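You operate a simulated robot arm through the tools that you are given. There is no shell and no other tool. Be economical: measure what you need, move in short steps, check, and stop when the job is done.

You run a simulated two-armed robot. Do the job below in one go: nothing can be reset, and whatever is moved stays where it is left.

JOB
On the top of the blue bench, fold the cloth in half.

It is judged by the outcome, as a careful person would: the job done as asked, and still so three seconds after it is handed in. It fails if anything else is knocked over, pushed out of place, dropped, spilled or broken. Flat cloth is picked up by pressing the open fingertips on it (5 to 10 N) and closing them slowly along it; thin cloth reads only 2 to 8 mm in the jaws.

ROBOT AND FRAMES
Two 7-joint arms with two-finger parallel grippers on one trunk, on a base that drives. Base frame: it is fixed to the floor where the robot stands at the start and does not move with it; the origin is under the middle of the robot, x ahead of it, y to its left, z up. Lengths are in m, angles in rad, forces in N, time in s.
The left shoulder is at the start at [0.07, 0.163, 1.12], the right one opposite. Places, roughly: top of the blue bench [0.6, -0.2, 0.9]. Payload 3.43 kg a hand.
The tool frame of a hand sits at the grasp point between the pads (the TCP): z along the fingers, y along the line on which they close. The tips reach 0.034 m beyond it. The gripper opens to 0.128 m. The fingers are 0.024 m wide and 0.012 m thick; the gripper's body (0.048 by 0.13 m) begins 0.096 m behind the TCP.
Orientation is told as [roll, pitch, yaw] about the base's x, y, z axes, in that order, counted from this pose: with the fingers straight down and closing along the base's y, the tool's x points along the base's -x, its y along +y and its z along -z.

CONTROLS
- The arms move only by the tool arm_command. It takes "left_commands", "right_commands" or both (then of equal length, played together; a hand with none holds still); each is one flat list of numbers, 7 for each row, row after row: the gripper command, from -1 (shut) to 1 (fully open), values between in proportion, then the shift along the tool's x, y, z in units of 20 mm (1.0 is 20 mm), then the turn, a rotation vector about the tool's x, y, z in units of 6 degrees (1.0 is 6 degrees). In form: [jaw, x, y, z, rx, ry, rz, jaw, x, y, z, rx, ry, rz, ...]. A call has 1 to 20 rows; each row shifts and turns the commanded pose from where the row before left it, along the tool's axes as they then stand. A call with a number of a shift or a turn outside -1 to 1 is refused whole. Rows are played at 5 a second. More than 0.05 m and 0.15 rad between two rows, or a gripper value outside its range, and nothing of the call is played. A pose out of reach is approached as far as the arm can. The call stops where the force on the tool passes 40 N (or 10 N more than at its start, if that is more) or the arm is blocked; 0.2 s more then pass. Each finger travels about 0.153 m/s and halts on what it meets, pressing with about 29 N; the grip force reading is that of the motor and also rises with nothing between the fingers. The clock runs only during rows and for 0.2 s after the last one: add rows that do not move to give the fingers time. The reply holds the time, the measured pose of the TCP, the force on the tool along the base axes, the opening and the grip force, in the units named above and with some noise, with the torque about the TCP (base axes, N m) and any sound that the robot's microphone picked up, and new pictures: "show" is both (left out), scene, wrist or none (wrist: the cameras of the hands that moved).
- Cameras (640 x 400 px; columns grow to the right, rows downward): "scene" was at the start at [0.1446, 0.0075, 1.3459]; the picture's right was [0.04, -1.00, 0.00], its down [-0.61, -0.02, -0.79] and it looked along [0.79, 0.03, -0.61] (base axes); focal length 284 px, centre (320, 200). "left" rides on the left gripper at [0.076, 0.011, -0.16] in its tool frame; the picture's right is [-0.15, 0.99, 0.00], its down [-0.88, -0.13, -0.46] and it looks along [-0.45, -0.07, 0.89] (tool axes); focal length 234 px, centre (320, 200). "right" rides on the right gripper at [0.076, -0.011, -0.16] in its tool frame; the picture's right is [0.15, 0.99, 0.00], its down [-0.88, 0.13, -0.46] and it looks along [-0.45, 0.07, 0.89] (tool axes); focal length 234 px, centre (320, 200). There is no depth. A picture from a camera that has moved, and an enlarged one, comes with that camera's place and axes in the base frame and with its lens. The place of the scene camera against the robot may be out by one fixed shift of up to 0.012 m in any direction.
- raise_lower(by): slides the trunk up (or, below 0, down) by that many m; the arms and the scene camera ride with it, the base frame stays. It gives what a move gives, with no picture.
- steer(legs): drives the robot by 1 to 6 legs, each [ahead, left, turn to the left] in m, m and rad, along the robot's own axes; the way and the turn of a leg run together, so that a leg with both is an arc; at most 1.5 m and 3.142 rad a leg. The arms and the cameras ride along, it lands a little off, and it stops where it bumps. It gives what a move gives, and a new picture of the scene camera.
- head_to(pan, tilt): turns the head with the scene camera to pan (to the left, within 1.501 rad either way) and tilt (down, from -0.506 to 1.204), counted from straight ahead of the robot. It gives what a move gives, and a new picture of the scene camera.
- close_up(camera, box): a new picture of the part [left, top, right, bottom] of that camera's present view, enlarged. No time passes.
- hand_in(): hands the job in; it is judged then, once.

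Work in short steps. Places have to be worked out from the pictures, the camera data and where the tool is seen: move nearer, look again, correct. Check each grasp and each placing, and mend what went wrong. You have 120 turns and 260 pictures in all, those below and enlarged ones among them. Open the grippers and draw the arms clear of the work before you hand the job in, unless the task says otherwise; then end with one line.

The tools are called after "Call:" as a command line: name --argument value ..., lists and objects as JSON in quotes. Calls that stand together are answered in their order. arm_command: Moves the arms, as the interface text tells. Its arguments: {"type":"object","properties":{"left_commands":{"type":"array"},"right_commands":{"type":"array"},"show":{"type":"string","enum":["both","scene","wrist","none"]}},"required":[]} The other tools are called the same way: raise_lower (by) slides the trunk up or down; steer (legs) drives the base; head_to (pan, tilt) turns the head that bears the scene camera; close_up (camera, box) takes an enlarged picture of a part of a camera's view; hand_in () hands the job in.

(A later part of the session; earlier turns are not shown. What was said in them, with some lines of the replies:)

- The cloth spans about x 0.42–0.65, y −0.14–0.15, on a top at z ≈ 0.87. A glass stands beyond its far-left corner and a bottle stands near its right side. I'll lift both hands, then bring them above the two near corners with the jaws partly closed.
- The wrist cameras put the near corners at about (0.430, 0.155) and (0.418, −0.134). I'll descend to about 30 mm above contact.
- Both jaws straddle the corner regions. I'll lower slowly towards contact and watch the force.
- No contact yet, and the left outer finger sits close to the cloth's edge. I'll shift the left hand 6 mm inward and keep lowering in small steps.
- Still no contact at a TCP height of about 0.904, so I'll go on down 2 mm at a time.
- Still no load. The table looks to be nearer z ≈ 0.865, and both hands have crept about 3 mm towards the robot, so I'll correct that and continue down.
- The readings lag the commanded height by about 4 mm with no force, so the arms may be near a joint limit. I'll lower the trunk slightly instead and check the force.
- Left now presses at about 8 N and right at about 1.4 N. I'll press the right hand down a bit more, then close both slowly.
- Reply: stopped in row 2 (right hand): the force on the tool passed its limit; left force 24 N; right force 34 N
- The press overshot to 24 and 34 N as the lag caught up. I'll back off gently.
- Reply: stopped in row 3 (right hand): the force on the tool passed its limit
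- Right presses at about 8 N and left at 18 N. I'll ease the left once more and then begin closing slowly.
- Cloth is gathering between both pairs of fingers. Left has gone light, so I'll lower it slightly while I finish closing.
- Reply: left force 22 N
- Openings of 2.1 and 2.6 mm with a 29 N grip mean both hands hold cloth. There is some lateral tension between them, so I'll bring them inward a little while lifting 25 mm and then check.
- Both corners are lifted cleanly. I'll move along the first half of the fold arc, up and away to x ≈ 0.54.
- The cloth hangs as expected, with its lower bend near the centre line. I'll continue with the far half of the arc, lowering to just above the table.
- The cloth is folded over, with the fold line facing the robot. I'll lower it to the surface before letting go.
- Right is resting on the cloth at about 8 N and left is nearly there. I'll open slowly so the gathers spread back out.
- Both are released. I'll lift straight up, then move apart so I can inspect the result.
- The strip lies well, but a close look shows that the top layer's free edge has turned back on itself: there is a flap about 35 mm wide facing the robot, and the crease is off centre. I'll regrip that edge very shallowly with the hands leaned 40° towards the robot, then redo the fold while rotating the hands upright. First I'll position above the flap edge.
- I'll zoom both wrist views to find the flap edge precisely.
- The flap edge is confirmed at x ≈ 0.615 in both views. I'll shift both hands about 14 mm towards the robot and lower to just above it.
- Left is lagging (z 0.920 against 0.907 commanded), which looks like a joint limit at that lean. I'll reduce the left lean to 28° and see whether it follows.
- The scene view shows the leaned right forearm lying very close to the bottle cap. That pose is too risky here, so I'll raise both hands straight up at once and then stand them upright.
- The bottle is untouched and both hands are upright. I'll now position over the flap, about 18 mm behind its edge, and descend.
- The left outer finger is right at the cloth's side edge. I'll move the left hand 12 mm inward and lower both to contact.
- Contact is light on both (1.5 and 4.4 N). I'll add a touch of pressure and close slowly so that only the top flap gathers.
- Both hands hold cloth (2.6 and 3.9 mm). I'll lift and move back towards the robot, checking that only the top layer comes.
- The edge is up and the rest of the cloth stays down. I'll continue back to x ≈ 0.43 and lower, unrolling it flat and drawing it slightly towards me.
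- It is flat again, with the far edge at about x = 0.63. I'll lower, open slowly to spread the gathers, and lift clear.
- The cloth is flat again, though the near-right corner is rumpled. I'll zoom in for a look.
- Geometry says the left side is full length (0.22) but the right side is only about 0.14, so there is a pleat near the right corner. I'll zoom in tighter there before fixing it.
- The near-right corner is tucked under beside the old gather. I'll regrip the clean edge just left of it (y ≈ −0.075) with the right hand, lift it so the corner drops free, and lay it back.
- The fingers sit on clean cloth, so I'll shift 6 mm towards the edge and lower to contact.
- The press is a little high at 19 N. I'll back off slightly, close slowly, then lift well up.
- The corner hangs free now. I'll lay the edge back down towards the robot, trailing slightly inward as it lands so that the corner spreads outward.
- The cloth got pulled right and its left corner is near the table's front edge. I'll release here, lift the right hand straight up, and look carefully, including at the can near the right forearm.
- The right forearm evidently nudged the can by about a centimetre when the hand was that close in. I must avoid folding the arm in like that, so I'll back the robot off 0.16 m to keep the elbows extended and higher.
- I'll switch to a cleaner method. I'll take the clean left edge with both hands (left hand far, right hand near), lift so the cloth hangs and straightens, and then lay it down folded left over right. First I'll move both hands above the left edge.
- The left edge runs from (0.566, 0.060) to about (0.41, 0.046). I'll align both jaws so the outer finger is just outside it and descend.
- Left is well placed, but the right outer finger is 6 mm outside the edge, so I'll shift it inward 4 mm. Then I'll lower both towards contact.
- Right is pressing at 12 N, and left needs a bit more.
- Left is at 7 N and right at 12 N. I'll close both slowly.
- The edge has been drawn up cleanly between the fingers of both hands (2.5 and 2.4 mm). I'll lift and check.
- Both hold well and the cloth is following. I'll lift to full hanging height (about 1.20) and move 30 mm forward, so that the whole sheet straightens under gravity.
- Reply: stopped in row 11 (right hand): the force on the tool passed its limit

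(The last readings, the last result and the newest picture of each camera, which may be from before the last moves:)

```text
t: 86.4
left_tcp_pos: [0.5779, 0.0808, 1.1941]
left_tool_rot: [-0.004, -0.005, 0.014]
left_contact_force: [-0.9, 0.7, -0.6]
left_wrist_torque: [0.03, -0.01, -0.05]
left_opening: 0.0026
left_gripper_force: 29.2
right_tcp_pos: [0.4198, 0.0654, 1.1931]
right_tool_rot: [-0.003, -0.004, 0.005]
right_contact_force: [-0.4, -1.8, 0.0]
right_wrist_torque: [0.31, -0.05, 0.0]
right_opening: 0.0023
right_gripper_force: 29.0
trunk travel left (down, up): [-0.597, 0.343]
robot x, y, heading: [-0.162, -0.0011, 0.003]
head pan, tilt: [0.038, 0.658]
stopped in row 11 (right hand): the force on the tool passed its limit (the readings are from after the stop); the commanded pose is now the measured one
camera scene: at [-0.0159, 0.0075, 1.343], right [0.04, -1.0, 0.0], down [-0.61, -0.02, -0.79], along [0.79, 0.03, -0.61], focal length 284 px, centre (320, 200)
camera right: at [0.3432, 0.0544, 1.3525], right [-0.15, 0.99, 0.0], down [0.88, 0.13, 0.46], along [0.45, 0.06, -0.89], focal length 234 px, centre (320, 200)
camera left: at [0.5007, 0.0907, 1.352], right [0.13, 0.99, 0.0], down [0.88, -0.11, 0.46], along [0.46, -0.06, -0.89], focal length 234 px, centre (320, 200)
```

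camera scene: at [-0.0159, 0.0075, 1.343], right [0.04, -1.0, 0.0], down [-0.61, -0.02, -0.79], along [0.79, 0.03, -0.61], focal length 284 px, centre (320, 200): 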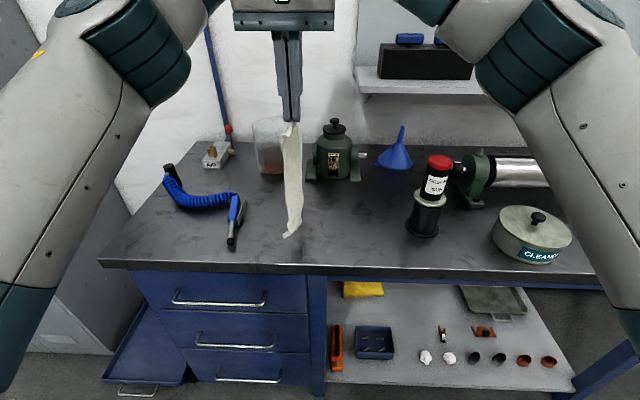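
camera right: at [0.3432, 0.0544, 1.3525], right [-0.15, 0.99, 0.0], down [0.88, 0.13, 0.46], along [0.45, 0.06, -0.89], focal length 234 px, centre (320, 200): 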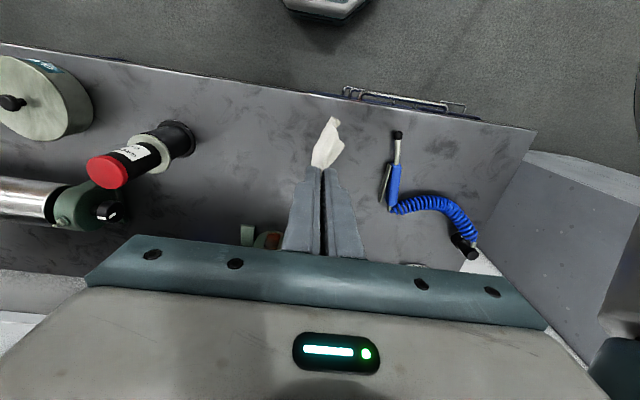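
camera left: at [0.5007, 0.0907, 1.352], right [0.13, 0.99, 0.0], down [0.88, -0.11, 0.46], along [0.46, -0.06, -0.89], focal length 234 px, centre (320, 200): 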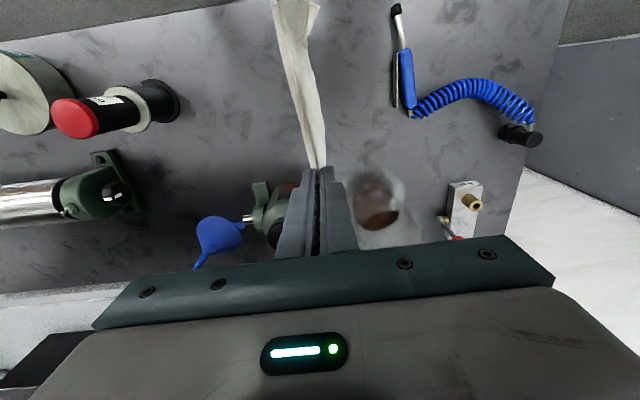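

The cloth now hangs straight from both hands. The brief stop was the two wrists brushing as the right hand moved left, so I'll ease it back 4 mm. Next I'll lower until the bottom edge rests on the table, then lay the lower half while moving to the right.

Call:
arm_command --left_commands '[-1, 0, 0, 0.5, 0, 0, 0, -1, 0, 0, 0.5, 0, 0, 0, -1, 0, -0.2, 0.3, 0, 0, 0, -1, 0, -0.5, 0.5, 0, 0, 0, -1, 0, -0.7, 0.7, 0, 0, 0, -1, 0, -0.7, 0.7, 0, 0, 0, -1, 0, 0, 0, 0, 0, 0]' --right_commands '[-1, 0, -0.2, 0.5, 0, 0, 0, -1, 0, 0, 0.5, 0, 0, 0, -1, 0, -0.2, 0.3, 0, 0, 0, -1, 0, -0.5, 0.5, 0, 0, 0, -1, 0, -0.7, 0.7, 0, 0, 0, -1, 0, -0.7, 0.7, 0, 0, 0, -1, 0, 0, 0, 0, 0, 0]'

```text
t: 88.0
left_tcp_pos: [0.579, 0.0382, 1.1286]
left_tool_rot: [-0.006, -0.006, 0.014]
left_contact_force: [-2.7, 0.9, 0.9]
left_wrist_torque: [-0.03, 0.05, -0.02]
left_opening: 0.0024
left_gripper_force: 28.7
right_tcp_pos: [0.42, 0.0189, 1.1309]
right_tool_rot: [-0.001, -0.003, 0.003]
right_contact_force: [2.8, -0.6, -0.2]
right_wrist_torque: [0.01, -0.02, 0.03]
right_opening: 0.0024
right_gripper_force: 29.4
trunk travel left (down, up): [-0.597, 0.343]
robot x, y, heading: [-0.1566, -0.0006, -0.001]
head pan, tilt: [0.038, 0.658]
camera scene: at [-0.0152, 0.0084, 1.3429], right [0.04, -1.0, 0.0], down [-0.61, -0.02, -0.79], along [0.79, 0.03, -0.61], focal length 284 px, centre (320, 200)
camera right: at [0.3443, 0.0085, 1.2889], right [-0.15, 0.99, 0.0], down [0.88, 0.14, 0.46], along [0.45, 0.06, -0.89], focal length 234 px, centre (320, 200)
camera left: at [0.5025, 0.0491, 1.2873], right [0.13, 0.99, 0.0], down [0.88, -0.12, 0.46], along [0.46, -0.06, -0.89], focal length 234 px, centre (320, 200)
```

scene: 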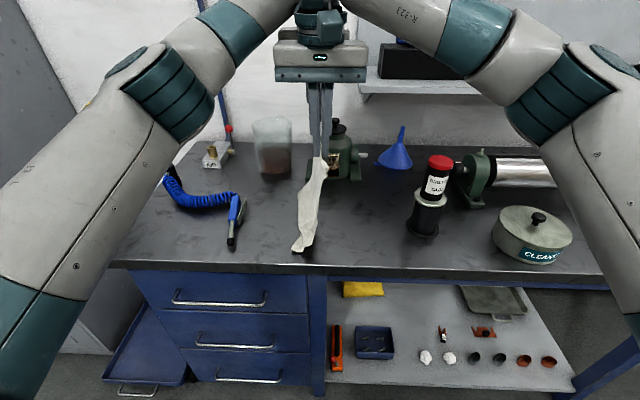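
right: 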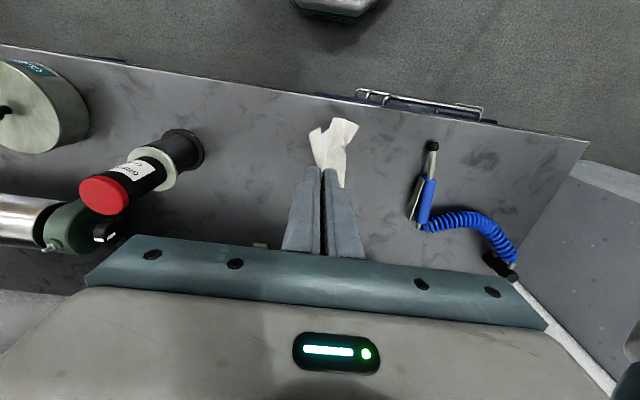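
left: 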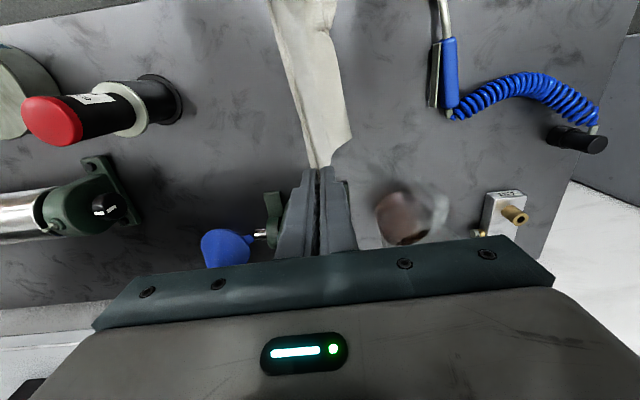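

The bottom edge is resting at y ≈ 0.08 and laying out as intended. I'll continue down and to the right to the fold point.

Call:
arm_command --left_commands '[-1, 0, -0.7, 0.7, 0, 0, 0, -1, 0, -0.7, 0.7, 0, 0, 0, -1, 0, -0.7, 0.7, 0, 0, 0, -1, 0, -0.7, 0.7, 0, 0, 0, -1, 0, -0.7, 0.7, 0, 0, 0, -1, 0, -0.7, 0.7, 0, 0, 0, -1, 0, -0.7, 0.7, 0, 0, 0, -1, 0, 0, 0, 0, 0, 0]' --right_commands '[-1, 0, -0.7, 0.7, 0, 0, 0, -1, 0, -0.7, 0.7, 0, 0, 0, -1, 0, -0.7, 0.7, 0, 0, 0, -1, 0, -0.7, 0.7, 0, 0, 0, -1, 0, -0.7, 0.7, 0, 0, 0, -1, 0, -0.7, 0.7, 0, 0, 0, -1, 0, -0.7, 0.7, 0, 0, 0, -1, 0, 0, 0, 0, 0, 0]'

```text
t: 89.8
left_tcp_pos: [0.5817, -0.0594, 1.0312]
left_tool_rot: [-0.004, -0.005, 0.014]
left_contact_force: [-4.9, -0.4, -0.7]
left_wrist_torque: [-0.03, 0.12, 0.02]
left_opening: 0.0025
left_gripper_force: 29.2
right_tcp_pos: [0.4221, -0.0788, 1.0322]
right_tool_rot: [-0.003, -0.002, 0.003]
right_contact_force: [5.0, 1.1, 0.1]
right_wrist_torque: [0.03, -0.18, 0.0]
right_opening: 0.0024
right_gripper_force: 29.3
trunk travel left (down, up): [-0.597, 0.343]
robot x, y, heading: [-0.1616, -0.0017, -0.002]
head pan, tilt: [0.038, 0.658]
camera scene: at [-0.015, 0.0084, 1.3429], right [0.04, -1.0, 0.0], down [-0.61, -0.02, -0.79], along [0.79, 0.03, -0.61], focal length 284 px, centre (320, 200)
camera right: at [0.3452, -0.0896, 1.1906], right [-0.15, 0.99, 0.0], down [0.88, 0.14, 0.46], along [0.45, 0.06, -0.89], focal length 234 px, centre (320, 200)
camera left: at [0.5054, -0.0492, 1.1899], right [0.13, 0.99, 0.0], down [0.88, -0.12, 0.46], along [0.46, -0.07, -0.89], focal length 234 px, centre (320, 200)
```

scene: 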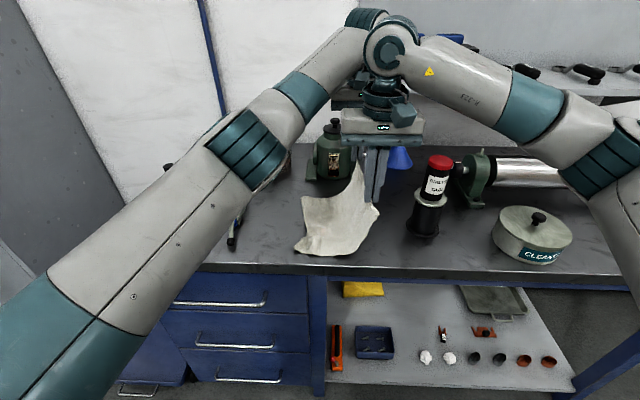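
right: 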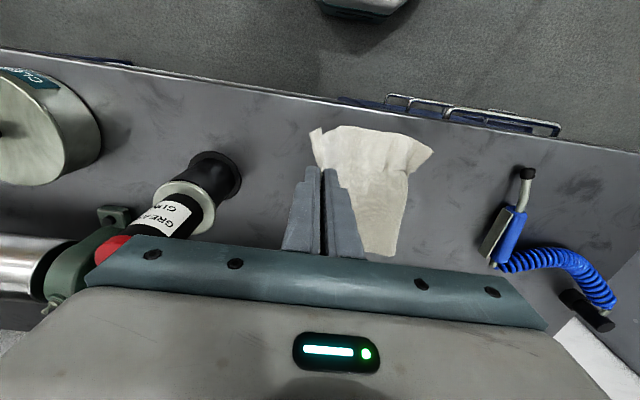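
left: 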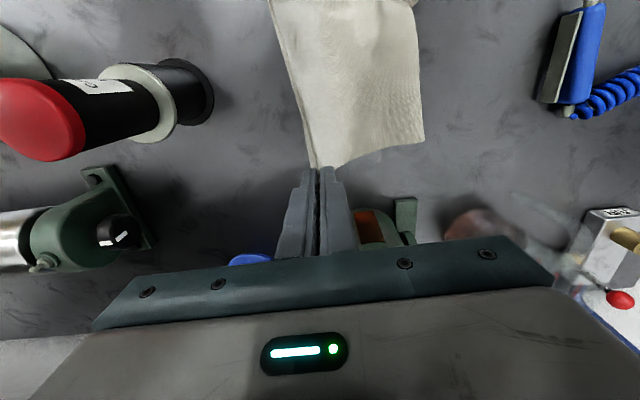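

The laid half is flat, its free edge along y ≈ 0.08 and square. Now I'll reverse and swing the held edge over to the left in an arc, down onto that edge.

Call:
arm_command --left_commands '[-1, 0, 0, 0.4, 0, 0, 0, -1, 0, 0.842, 0.055, 0, 0, 0, -1, 0, 0.828, 0.162, 0, 0, 0, -1, 0, 0.799, 0.267, 0, 0, 0, -1, 0, 0.757, 0.368, 0, 0, 0, -1, 0, 0.702, 0.461, 0, 0, 0, -1, 0, 0.634, 0.548, 0, 0, 0, -1, 0, 0.557, 0.624, 0, 0, 0, -1, 0, 0.468, 0.691, 0, 0, 0, -1, 0, 0.373, 0.745, 0, 0, 0, -1, 0, 0.271, 0.787, 0, 0, 0, -1, 0, 0.164, 0.7, 0, 0, 0, -1, 0, 0.055, 0.2, 0, 0, 0, -1, 0, 0, 0, 0, 0, 0]' --right_commands '[-1, 0, 0, 0.4, 0, 0, 0, -1, 0, 0.92, 0.055, 0, 0, 0, -1, 0, 0.905, 0.162, 0, 0, 0, -1, 0, 0.873, 0.267, 0, 0, 0, -1, 0, 0.827, 0.368, 0, 0, 0, -1, 0, 0.767, 0.461, 0, 0, 0, -1, 0, 0.693, 0.548, 0, 0, 0, -1, 0, 0.608, 0.624, 0, 0, 0, -1, 0, 0.512, 0.691, 0, 0, 0, -1, 0, 0.408, 0.745, 0, 0, 0, -1, 0, 0.296, 0.787, 0, 0, 0, -1, 0, 0.18, 0.7, 0, 0, 0, -1, 0, 0.061, 0.2, 0, 0, 0, -1, 0, 0, 0, 0, 0, 0]'

```text
t: 92.8
left_tcp_pos: [0.5806, 0.0675, 0.9103]
left_tool_rot: [-0.005, -0.005, 0.014]
left_contact_force: [-0.9, -0.1, -0.2]
left_wrist_torque: [0.01, 0.06, 0.02]
left_opening: 0.0024
left_gripper_force: 28.9
right_tcp_pos: [0.4214, 0.0617, 0.9117]
right_tool_rot: [-0.004, -0.001, 0.004]
right_contact_force: [1.2, 0.6, -0.2]
right_wrist_torque: [0.01, -0.02, -0.01]
right_opening: 0.0025
right_gripper_force: 28.8
trunk travel left (down, up): [-0.597, 0.343]
robot x, y, heading: [-0.1587, -0.0025, 0.003]
head pan, tilt: [0.038, 0.658]
camera scene: at [-0.0147, 0.0074, 1.3429], right [0.04, -1.0, 0.0], down [-0.61, -0.02, -0.79], along [0.79, 0.03, -0.61], focal length 284 px, centre (320, 200)
camera right: at [0.345, 0.0503, 1.0701], right [-0.15, 0.99, 0.0], down [0.88, 0.13, 0.46], along [0.45, 0.07, -0.89], focal length 234 px, centre (320, 200)
camera left: at [0.5039, 0.0779, 1.0692], right [0.13, 0.99, 0.0], down [0.88, -0.12, 0.46], along [0.46, -0.06, -0.89], focal length 234 px, centre (320, 200)
```

scene: 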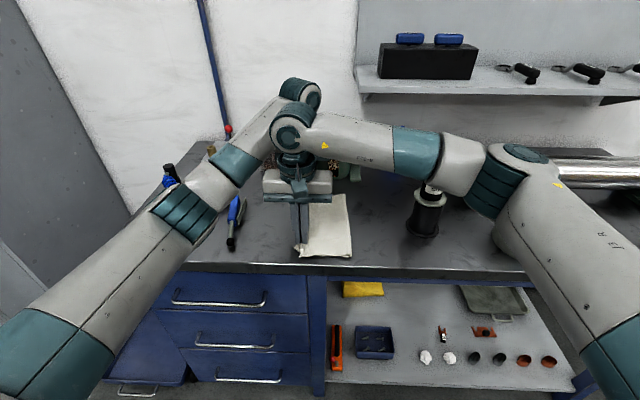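
right: 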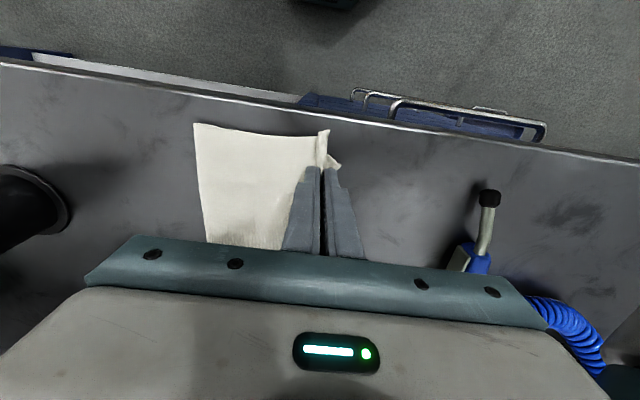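
left: 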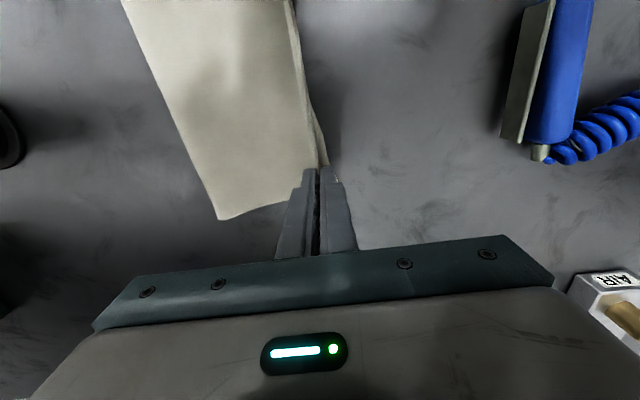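

The cloth has folded over neatly. I'll zoom in on both sides to check the edge alignment before setting it down.

Call:
close_up --camera "left" --box '[180, 40, 420, 190]'

Call:
close_up --camera "right" --box '[180, 110, 420, 260]'

```text
2.67 times, centred on (300, 115) of left
camera zoom: at [0.5039, 0.0779, 1.0692], right [0.13, 0.99, 0.0], down [0.88, -0.12, 0.46], along [0.46, -0.06, -0.89], focal length 624 px, centre (373, 427)
```

zoom: 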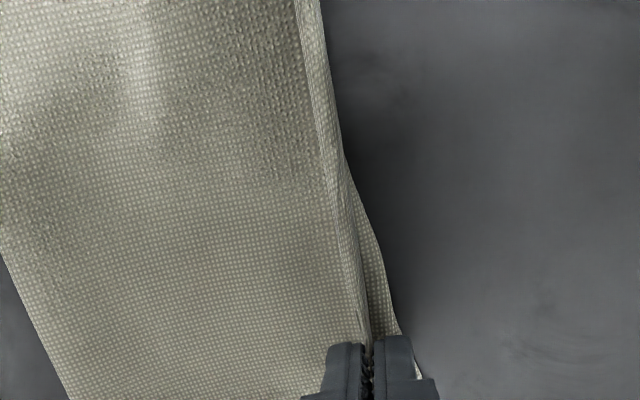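

```text
2.67 times, centred on (300, 185) of right
camera zoom: at [0.345, 0.0503, 1.0701], right [-0.15, 0.99, 0.0], down [0.88, 0.13, 0.46], along [0.45, 0.07, -0.89], focal length 624 px, centre (373, 240)
```

zoom: 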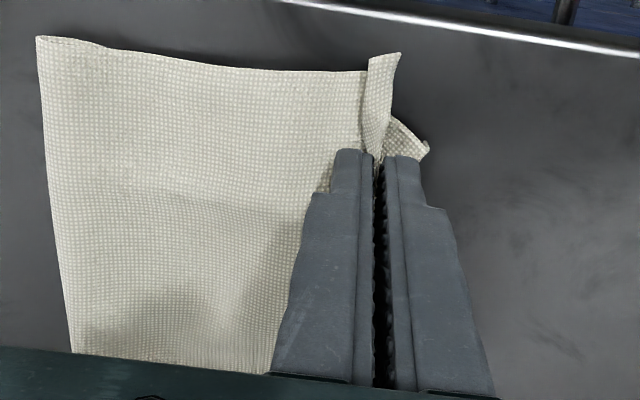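

The held edge stands upright about 12 mm inside the lower edge (y ≈ 0.079), so tipping it over will align the two. I'll lower to the surface.

Call:
arm_command --left_commands '[-1, 0, 0, 0.3, 0, 0, 0, -1, 0, 0, 0.2, 0, 0, 0, -1, 0, 0, 0.1, 0, 0, 0, -1, 0, 0, 0, 0, 0, 0, -1, 0, 0, 0, 0, 0, 0]' --right_commands '[-1, 0, 0.1, 0.3, 0, 0, 0, -1, 0, 0.1, 0.2, 0, 0, 0, -1, 0, 0, 0.15, 0, 0, 0, -1, 0, 0, 0, 0, 0, 0, -1, 0, 0, 0, 0, 0, 0]' --show "none"

```text
t: 94.0
left_tcp_pos: [0.5783, 0.0659, 0.8993]
left_tool_rot: [-0.005, -0.008, 0.014]
left_contact_force: [-2.1, -0.2, 3.4]
left_wrist_torque: [-0.03, 0.07, 0.0]
left_opening: 0.0024
left_gripper_force: 29.0
right_tcp_pos: [0.4217, 0.0671, 0.8981]
right_tool_rot: [-0.004, -0.004, 0.003]
right_contact_force: [1.9, 0.1, 1.5]
right_wrist_torque: [0.04, -0.05, 0.01]
right_opening: 0.0026
right_gripper_force: 29.3
trunk travel left (down, up): [-0.597, 0.343]
robot x, y, heading: [-0.1575, 0.002, 0.0]
head pan, tilt: [0.038, 0.658]
```

Both are lightly touching. I'll raise 2 mm, open to about 24 mm, and look at how the edge stands.

Call:
arm_command --left_commands '[-1, 0, 0, -0.1, 0, 0, 0, -0.92, 0, 0, 0, 0, 0, 0, -0.84, 0, 0, 0, 0, 0, 0, -0.76, 0, 0, 0, 0, 0, 0, -0.68, 0, 0, 0, 0, 0, 0, -0.62, 0, 0, 0, 0, 0, 0, -0.62, 0, 0, 0, 0, 0, 0]' --right_commands '[-1, 0, 0, -0.1, 0, 0, 0, -0.92, 0, 0, 0, 0, 0, 0, -0.84, 0, 0, 0, 0, 0, 0, -0.76, 0, 0, 0, 0, 0, 0, -0.68, 0, 0, 0, 0, 0, 0, -0.62, 0, 0, 0, 0, 0, 0, -0.62, 0, 0, 0, 0, 0, 0]' --show "none"

Call:
close_up --camera "left" --box '[180, 60, 420, 210]'

Call:
close_up --camera "right" --box '[180, 110, 420, 260]'

```text
t: 95.6
left_tcp_pos: [0.5817, 0.0667, 0.9015]
left_tool_rot: [-0.004, -0.007, 0.012]
left_contact_force: [-0.2, 0.5, 0.3]
left_wrist_torque: [0.03, -0.01, 0.04]
left_opening: 0.0244
left_gripper_force: 0.1
right_tcp_pos: [0.421, 0.0655, 0.8995]
right_tool_rot: [-0.005, -0.002, 0.004]
right_contact_force: [0.4, -0.4, 0.0]
right_wrist_torque: [0.04, 0.03, 0.0]
right_opening: 0.0243
right_gripper_force: 0.1
trunk travel left (down, up): [-0.597, 0.343]
robot x, y, heading: [-0.1609, 0.0018, 0.005]
head pan, tilt: [0.038, 0.658]
```

```text
2.67 times, centred on (300, 135) of left
camera zoom: at [0.5037, 0.0779, 1.0591], right [0.13, 0.99, 0.0], down [0.88, -0.12, 0.46], along [0.46, -0.06, -0.89], focal length 624 px, centre (373, 373)
```

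zoom: 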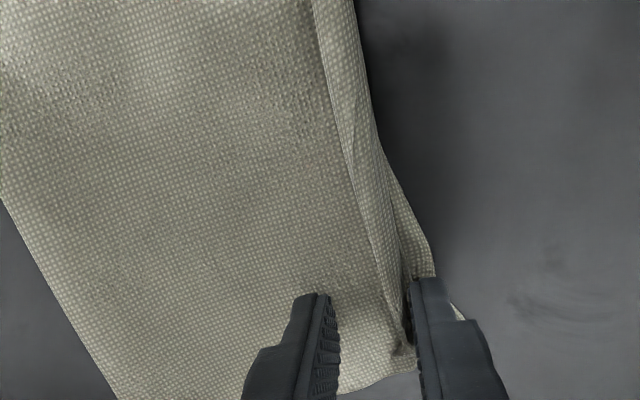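

```text
2.67 times, centred on (300, 185) of right
camera zoom: at [0.3448, 0.0545, 1.059], right [-0.15, 0.99, 0.0], down [0.88, 0.14, 0.46], along [0.45, 0.07, -0.89], focal length 624 px, centre (373, 240)
```

zoom: 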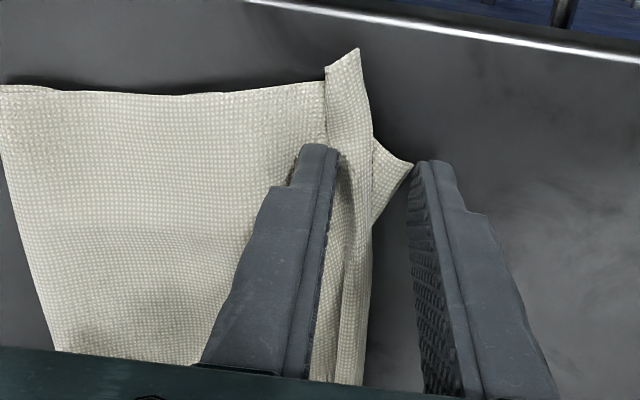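

The edges stand up between the open fingers. I'll raise 2 mm and sweep both hands to the left, so the inner fingers push the edges over onto the lower edge.

Call:
arm_command --left_commands '[-0.62, 0, 0, -0.1, 0, 0, 0, -0.62, 0, 0.3, 0, 0, 0, 0, -0.62, 0, 0.3, 0, 0, 0, 0, -0.62, 0, 0.3, 0, 0, 0, 0, -0.62, 0, 0.3, 0, 0, 0, 0, -0.62, 0, 0.2, 0, 0, 0, 0, -0.62, 0, 0, 0, 0, 0, 0]' --right_commands '[-0.62, 0, 0, -0.15, 0, 0, 0, -0.62, 0, 0.3, 0, 0, 0, 0, -0.62, 0, 0.3, 0, 0, 0, 0, -0.62, 0, 0.3, 0, 0, 0, 0, -0.62, 0, 0.3, 0, 0, 0, 0, -0.62, 0, 0.2, 0, 0, 0, 0, -0.62, 0, 0, 0, 0, 0, 0]' --show "none"

Call:
close_up --camera "left" --box '[180, 60, 420, 210]'

Call:
close_up --camera "right" --box '[180, 110, 420, 260]'

```text
t: 97.2
left_tcp_pos: [0.5794, 0.0952, 0.9021]
left_tool_rot: [-0.005, -0.007, 0.014]
left_contact_force: [0.4, -0.3, 0.0]
left_wrist_torque: [-0.01, 0.01, -0.06]
left_opening: 0.0243
left_gripper_force: 0.1
right_tcp_pos: [0.4211, 0.0936, 0.9027]
right_tool_rot: [-0.005, -0.002, 0.003]
right_contact_force: [1.3, 0.2, 0.5]
right_wrist_torque: [0.02, 0.03, -0.02]
right_opening: 0.0241
right_gripper_force: 0.1
trunk travel left (down, up): [-0.597, 0.343]
robot x, y, heading: [-0.1574, -0.0032, 0.001]
head pan, tilt: [0.038, 0.658]
```

```text
2.67 times, centred on (300, 135) of left
camera zoom: at [0.5031, 0.1061, 1.0613], right [0.13, 0.99, 0.0], down [0.88, -0.12, 0.46], along [0.46, -0.06, -0.89], focal length 624 px, centre (373, 373)
```

zoom: 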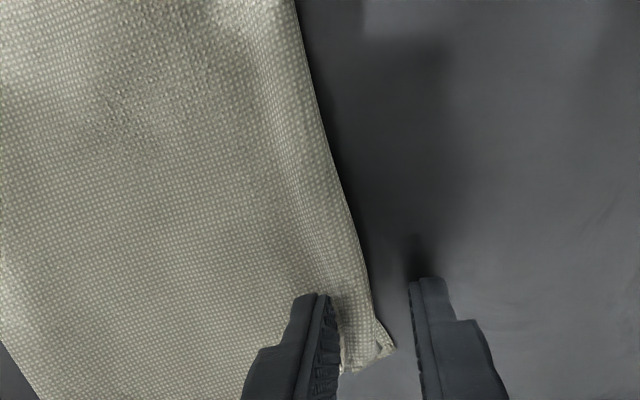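

```text
2.67 times, centred on (300, 185) of right
camera zoom: at [0.3447, 0.0826, 1.0621], right [-0.15, 0.99, 0.0], down [0.88, 0.13, 0.46], along [0.45, 0.07, -0.89], focal length 624 px, centre (373, 240)
```

zoom: 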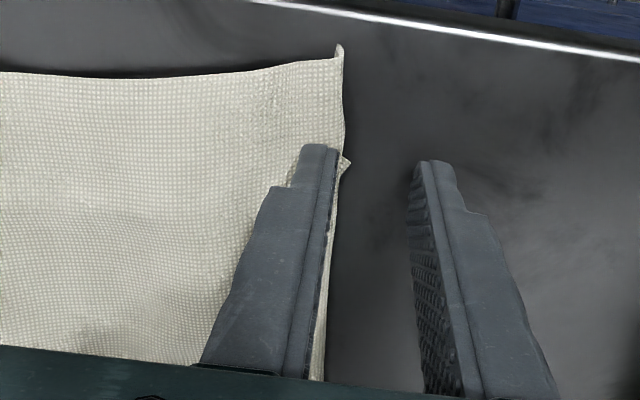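

The edges have flipped over and now meet the lower edge. I'll lift straight up and look at the whole result.

Call:
arm_command --left_commands '[-0.62, 0, 0, -0.3, 0, 0, 0, -0.62, 0, 0, -0.6, 0, 0, 0, -0.62, 0, 0, -1, 0, 0, 0, -0.62, 0, 0, -1, 0, 0, 0, -0.62, 0, 0, -1, 0, 0, 0, -0.62, 0, 0, -1, 0, 0, 0, -0.62, 0, 0, -1, 0, 0, 0, -0.62, 0, 0, -1, 0, 0, 0, -0.62, 0, 0, -1, 0, 0, 0, -0.62, 0, 1, -0.5, 0, 0, 0, -0.62, 0, 1, 0, 0, 0, 0, -0.62, 0, 1, 0, 0, 0, 0, -0.62, 0, 1, 0, 0, 0, 0, -0.62, 0, 0, 0, 0, 0, 0]' --right_commands '[-0.62, 0, 0, -0.3, 0, 0, 0, -0.62, 0, 0, -0.6, 0, 0, 0, -0.62, 0, 0, -1, 0, 0, 0, -0.62, 0, 0, -1, 0, 0, 0, -0.62, 0, 0, -1, 0, 0, 0, -0.62, 0, 0, -1, 0, 0, 0, -0.62, 0, 0, -1, 0, 0, 0, -0.62, 0, 0, -1, 0, 0, 0, -0.62, 0, 0, -1, 0, 0, 0, -0.62, 0.5, -0.5, -0.5, 0, 0, 0, -0.62, 1, -1, 0, 0, 0, 0, -0.62, 1, -1, 0, 0, 0, 0, -0.62, 1, -1, 0, 0, 0, 0, -0.62, 1, -1, 0, 0, 0, 0]'

Call:
close_up --camera "scene" --box '[270, 170, 398, 280]'

```text
t: 100.2
left_tcp_pos: [0.5765, 0.1739, 1.0696]
left_tool_rot: [-0.003, -0.007, 0.012]
left_contact_force: [0.4, -0.8, -1.0]
left_wrist_torque: [0.04, -0.01, -0.03]
left_opening: 0.0243
left_gripper_force: 0.1
right_tcp_pos: [0.3315, 0.0028, 1.0724]
right_tool_rot: [-0.001, -0.003, 0.005]
right_contact_force: [0.0, 0.0, 0.6]
right_wrist_torque: [0.03, -0.01, 0.01]
right_opening: 0.0244
right_gripper_force: 0.2
trunk travel left (down, up): [-0.597, 0.343]
robot x, y, heading: [-0.1575, -0.0017, -0.001]
head pan, tilt: [0.038, 0.658]
camera scene: at [-0.0151, 0.0057, 1.3429], right [0.04, -1.0, 0.0], down [-0.61, -0.02, -0.79], along [0.79, 0.03, -0.61], focal length 284 px, centre (320, 200)
camera right: at [0.2539, -0.0095, 1.2301], right [-0.15, 0.99, 0.0], down [0.88, 0.13, 0.46], along [0.45, 0.07, -0.89], focal length 234 px, centre (320, 200)
camera left: at [0.5009, 0.185, 1.2298], right [0.13, 0.99, 0.0], down [0.88, -0.12, 0.46], along [0.46, -0.06, -0.89], focal length 234 px, centre (320, 200)
```

scene: 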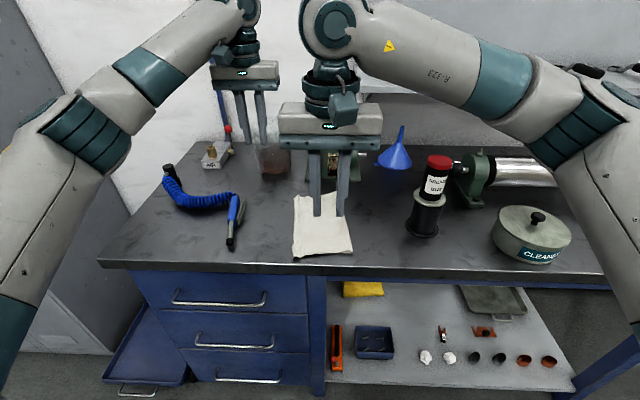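
right: 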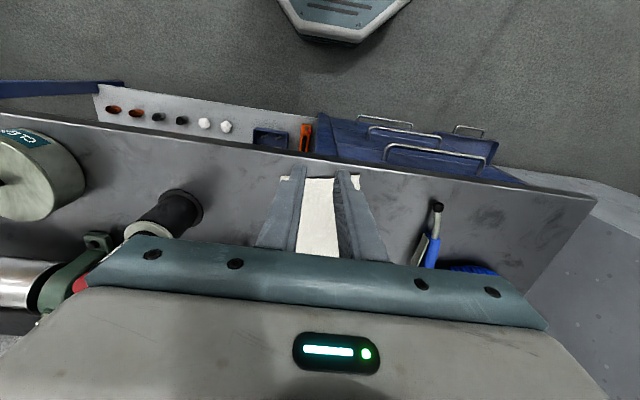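
left: 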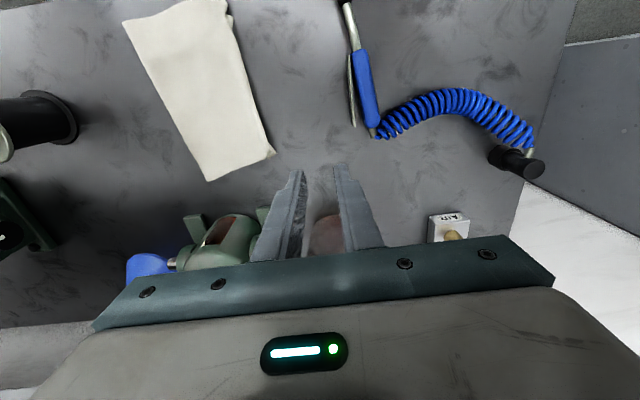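

```text
3.64 times, centred on (334, 225) of scene
camera zoom: at [-0.0151, 0.0057, 1.3429], right [0.04, -1.0, 0.0], down [-0.61, -0.02, -0.79], along [0.79, 0.03, -0.61], focal length 1031 px, centre (269, 109)
```

zoom: 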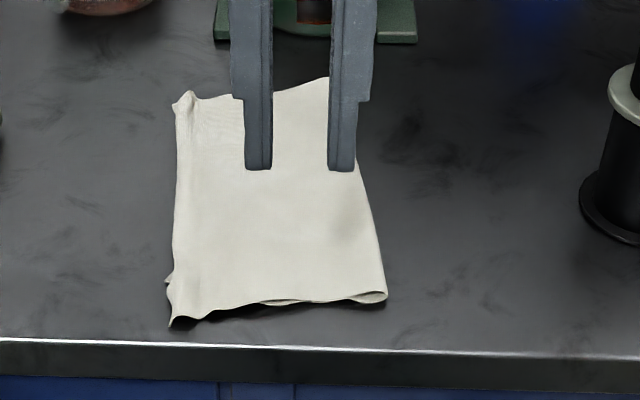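

The fold is clean: the edges meet and there is no turned-back flap. I'll draw both arms clear and check once more, including the other objects.

Call:
arm_command --left_commands '[-0.2, 0, 0.6, -0.5, 0, 0, 0, -0.2, 0, 0.6, -0.5, 0, 0, 0, -0.2, 0, 0.6, 0, 0, 0, 0, -0.2, 0, 0, 0, 0, 0, 0, -0.2, 0, 0, 0, 0, 0, 0, -0.2, 0, 0, 0, 0, 0, 0, -0.2, 0, 0, 0, 0, 0, 0]' --right_commands '[-0.2, 0.5, -1, -0.5, 0, 0, 0, -0.2, 0, -1, -0.5, 0, 0, 0, -0.2, 0, -1, 0, 0, 0, 0, -0.2, 0, -1, 0, 0, 0, 0, -0.2, 0, -1, 0, 0, 0, 0, -0.2, 0, -1, 0, 0, 0, 0, -0.2, 0, -1, 0, 0, 0, 0]' --show "scene"

Call:
close_up --camera "scene" --box '[270, 175, 390, 275]'

```text
t: 101.8
left_tcp_pos: [0.5761, 0.2103, 1.0907]
left_tool_rot: [-0.003, -0.008, 0.016]
left_contact_force: [-1.1, 0.2, 0.3]
left_wrist_torque: [0.03, 0.0, 0.0]
left_opening: 0.0511
left_gripper_force: 0.0
right_tcp_pos: [0.3219, -0.1367, 1.0913]
right_tool_rot: [-0.003, -0.003, 0.003]
right_contact_force: [0.4, 0.0, -0.3]
right_wrist_torque: [0.0, 0.0, 0.0]
right_opening: 0.0514
right_gripper_force: 0.1
trunk travel left (down, up): [-0.597, 0.343]
robot x, y, heading: [-0.1593, 0.0016, 0.006]
head pan, tilt: [0.038, 0.658]
camera scene: at [-0.0152, 0.0063, 1.3429], right [0.04, -1.0, 0.0], down [-0.61, -0.02, -0.79], along [0.79, 0.03, -0.61], focal length 284 px, centre (320, 200)
```

scene: 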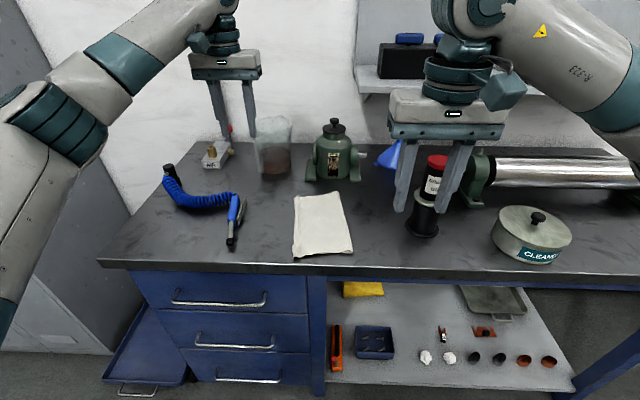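

```text
4.00 times, centred on (330, 225) of scene
camera zoom: at [-0.0152, 0.0063, 1.3429], right [0.04, -1.0, 0.0], down [-0.61, -0.02, -0.79], along [0.79, 0.03, -0.61], focal length 1134 px, centre (280, 100)
```

zoom: 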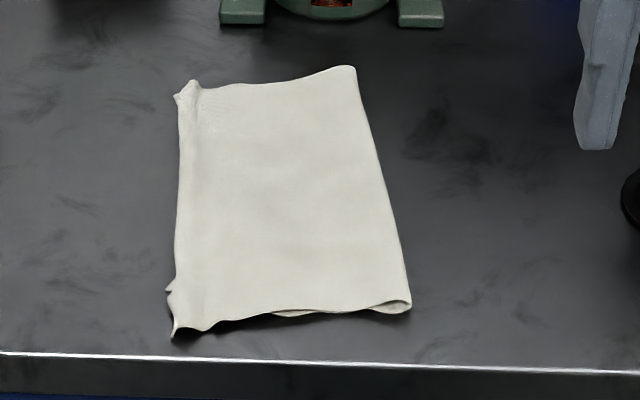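

The cloth lies neatly folded in half, both hands are open and clear, and everything else is standing. The can on the right moved by about 1 cm earlier, and I'm leaving it rather than risk another push. I'll hand in now.

Call:
hand_in

```text
The job is handed in.
```

The cloth is folded in half on the blue bench and both arms are clear; my right forearm pushed the CLEAN can about 1 cm along the way, and I left it there.
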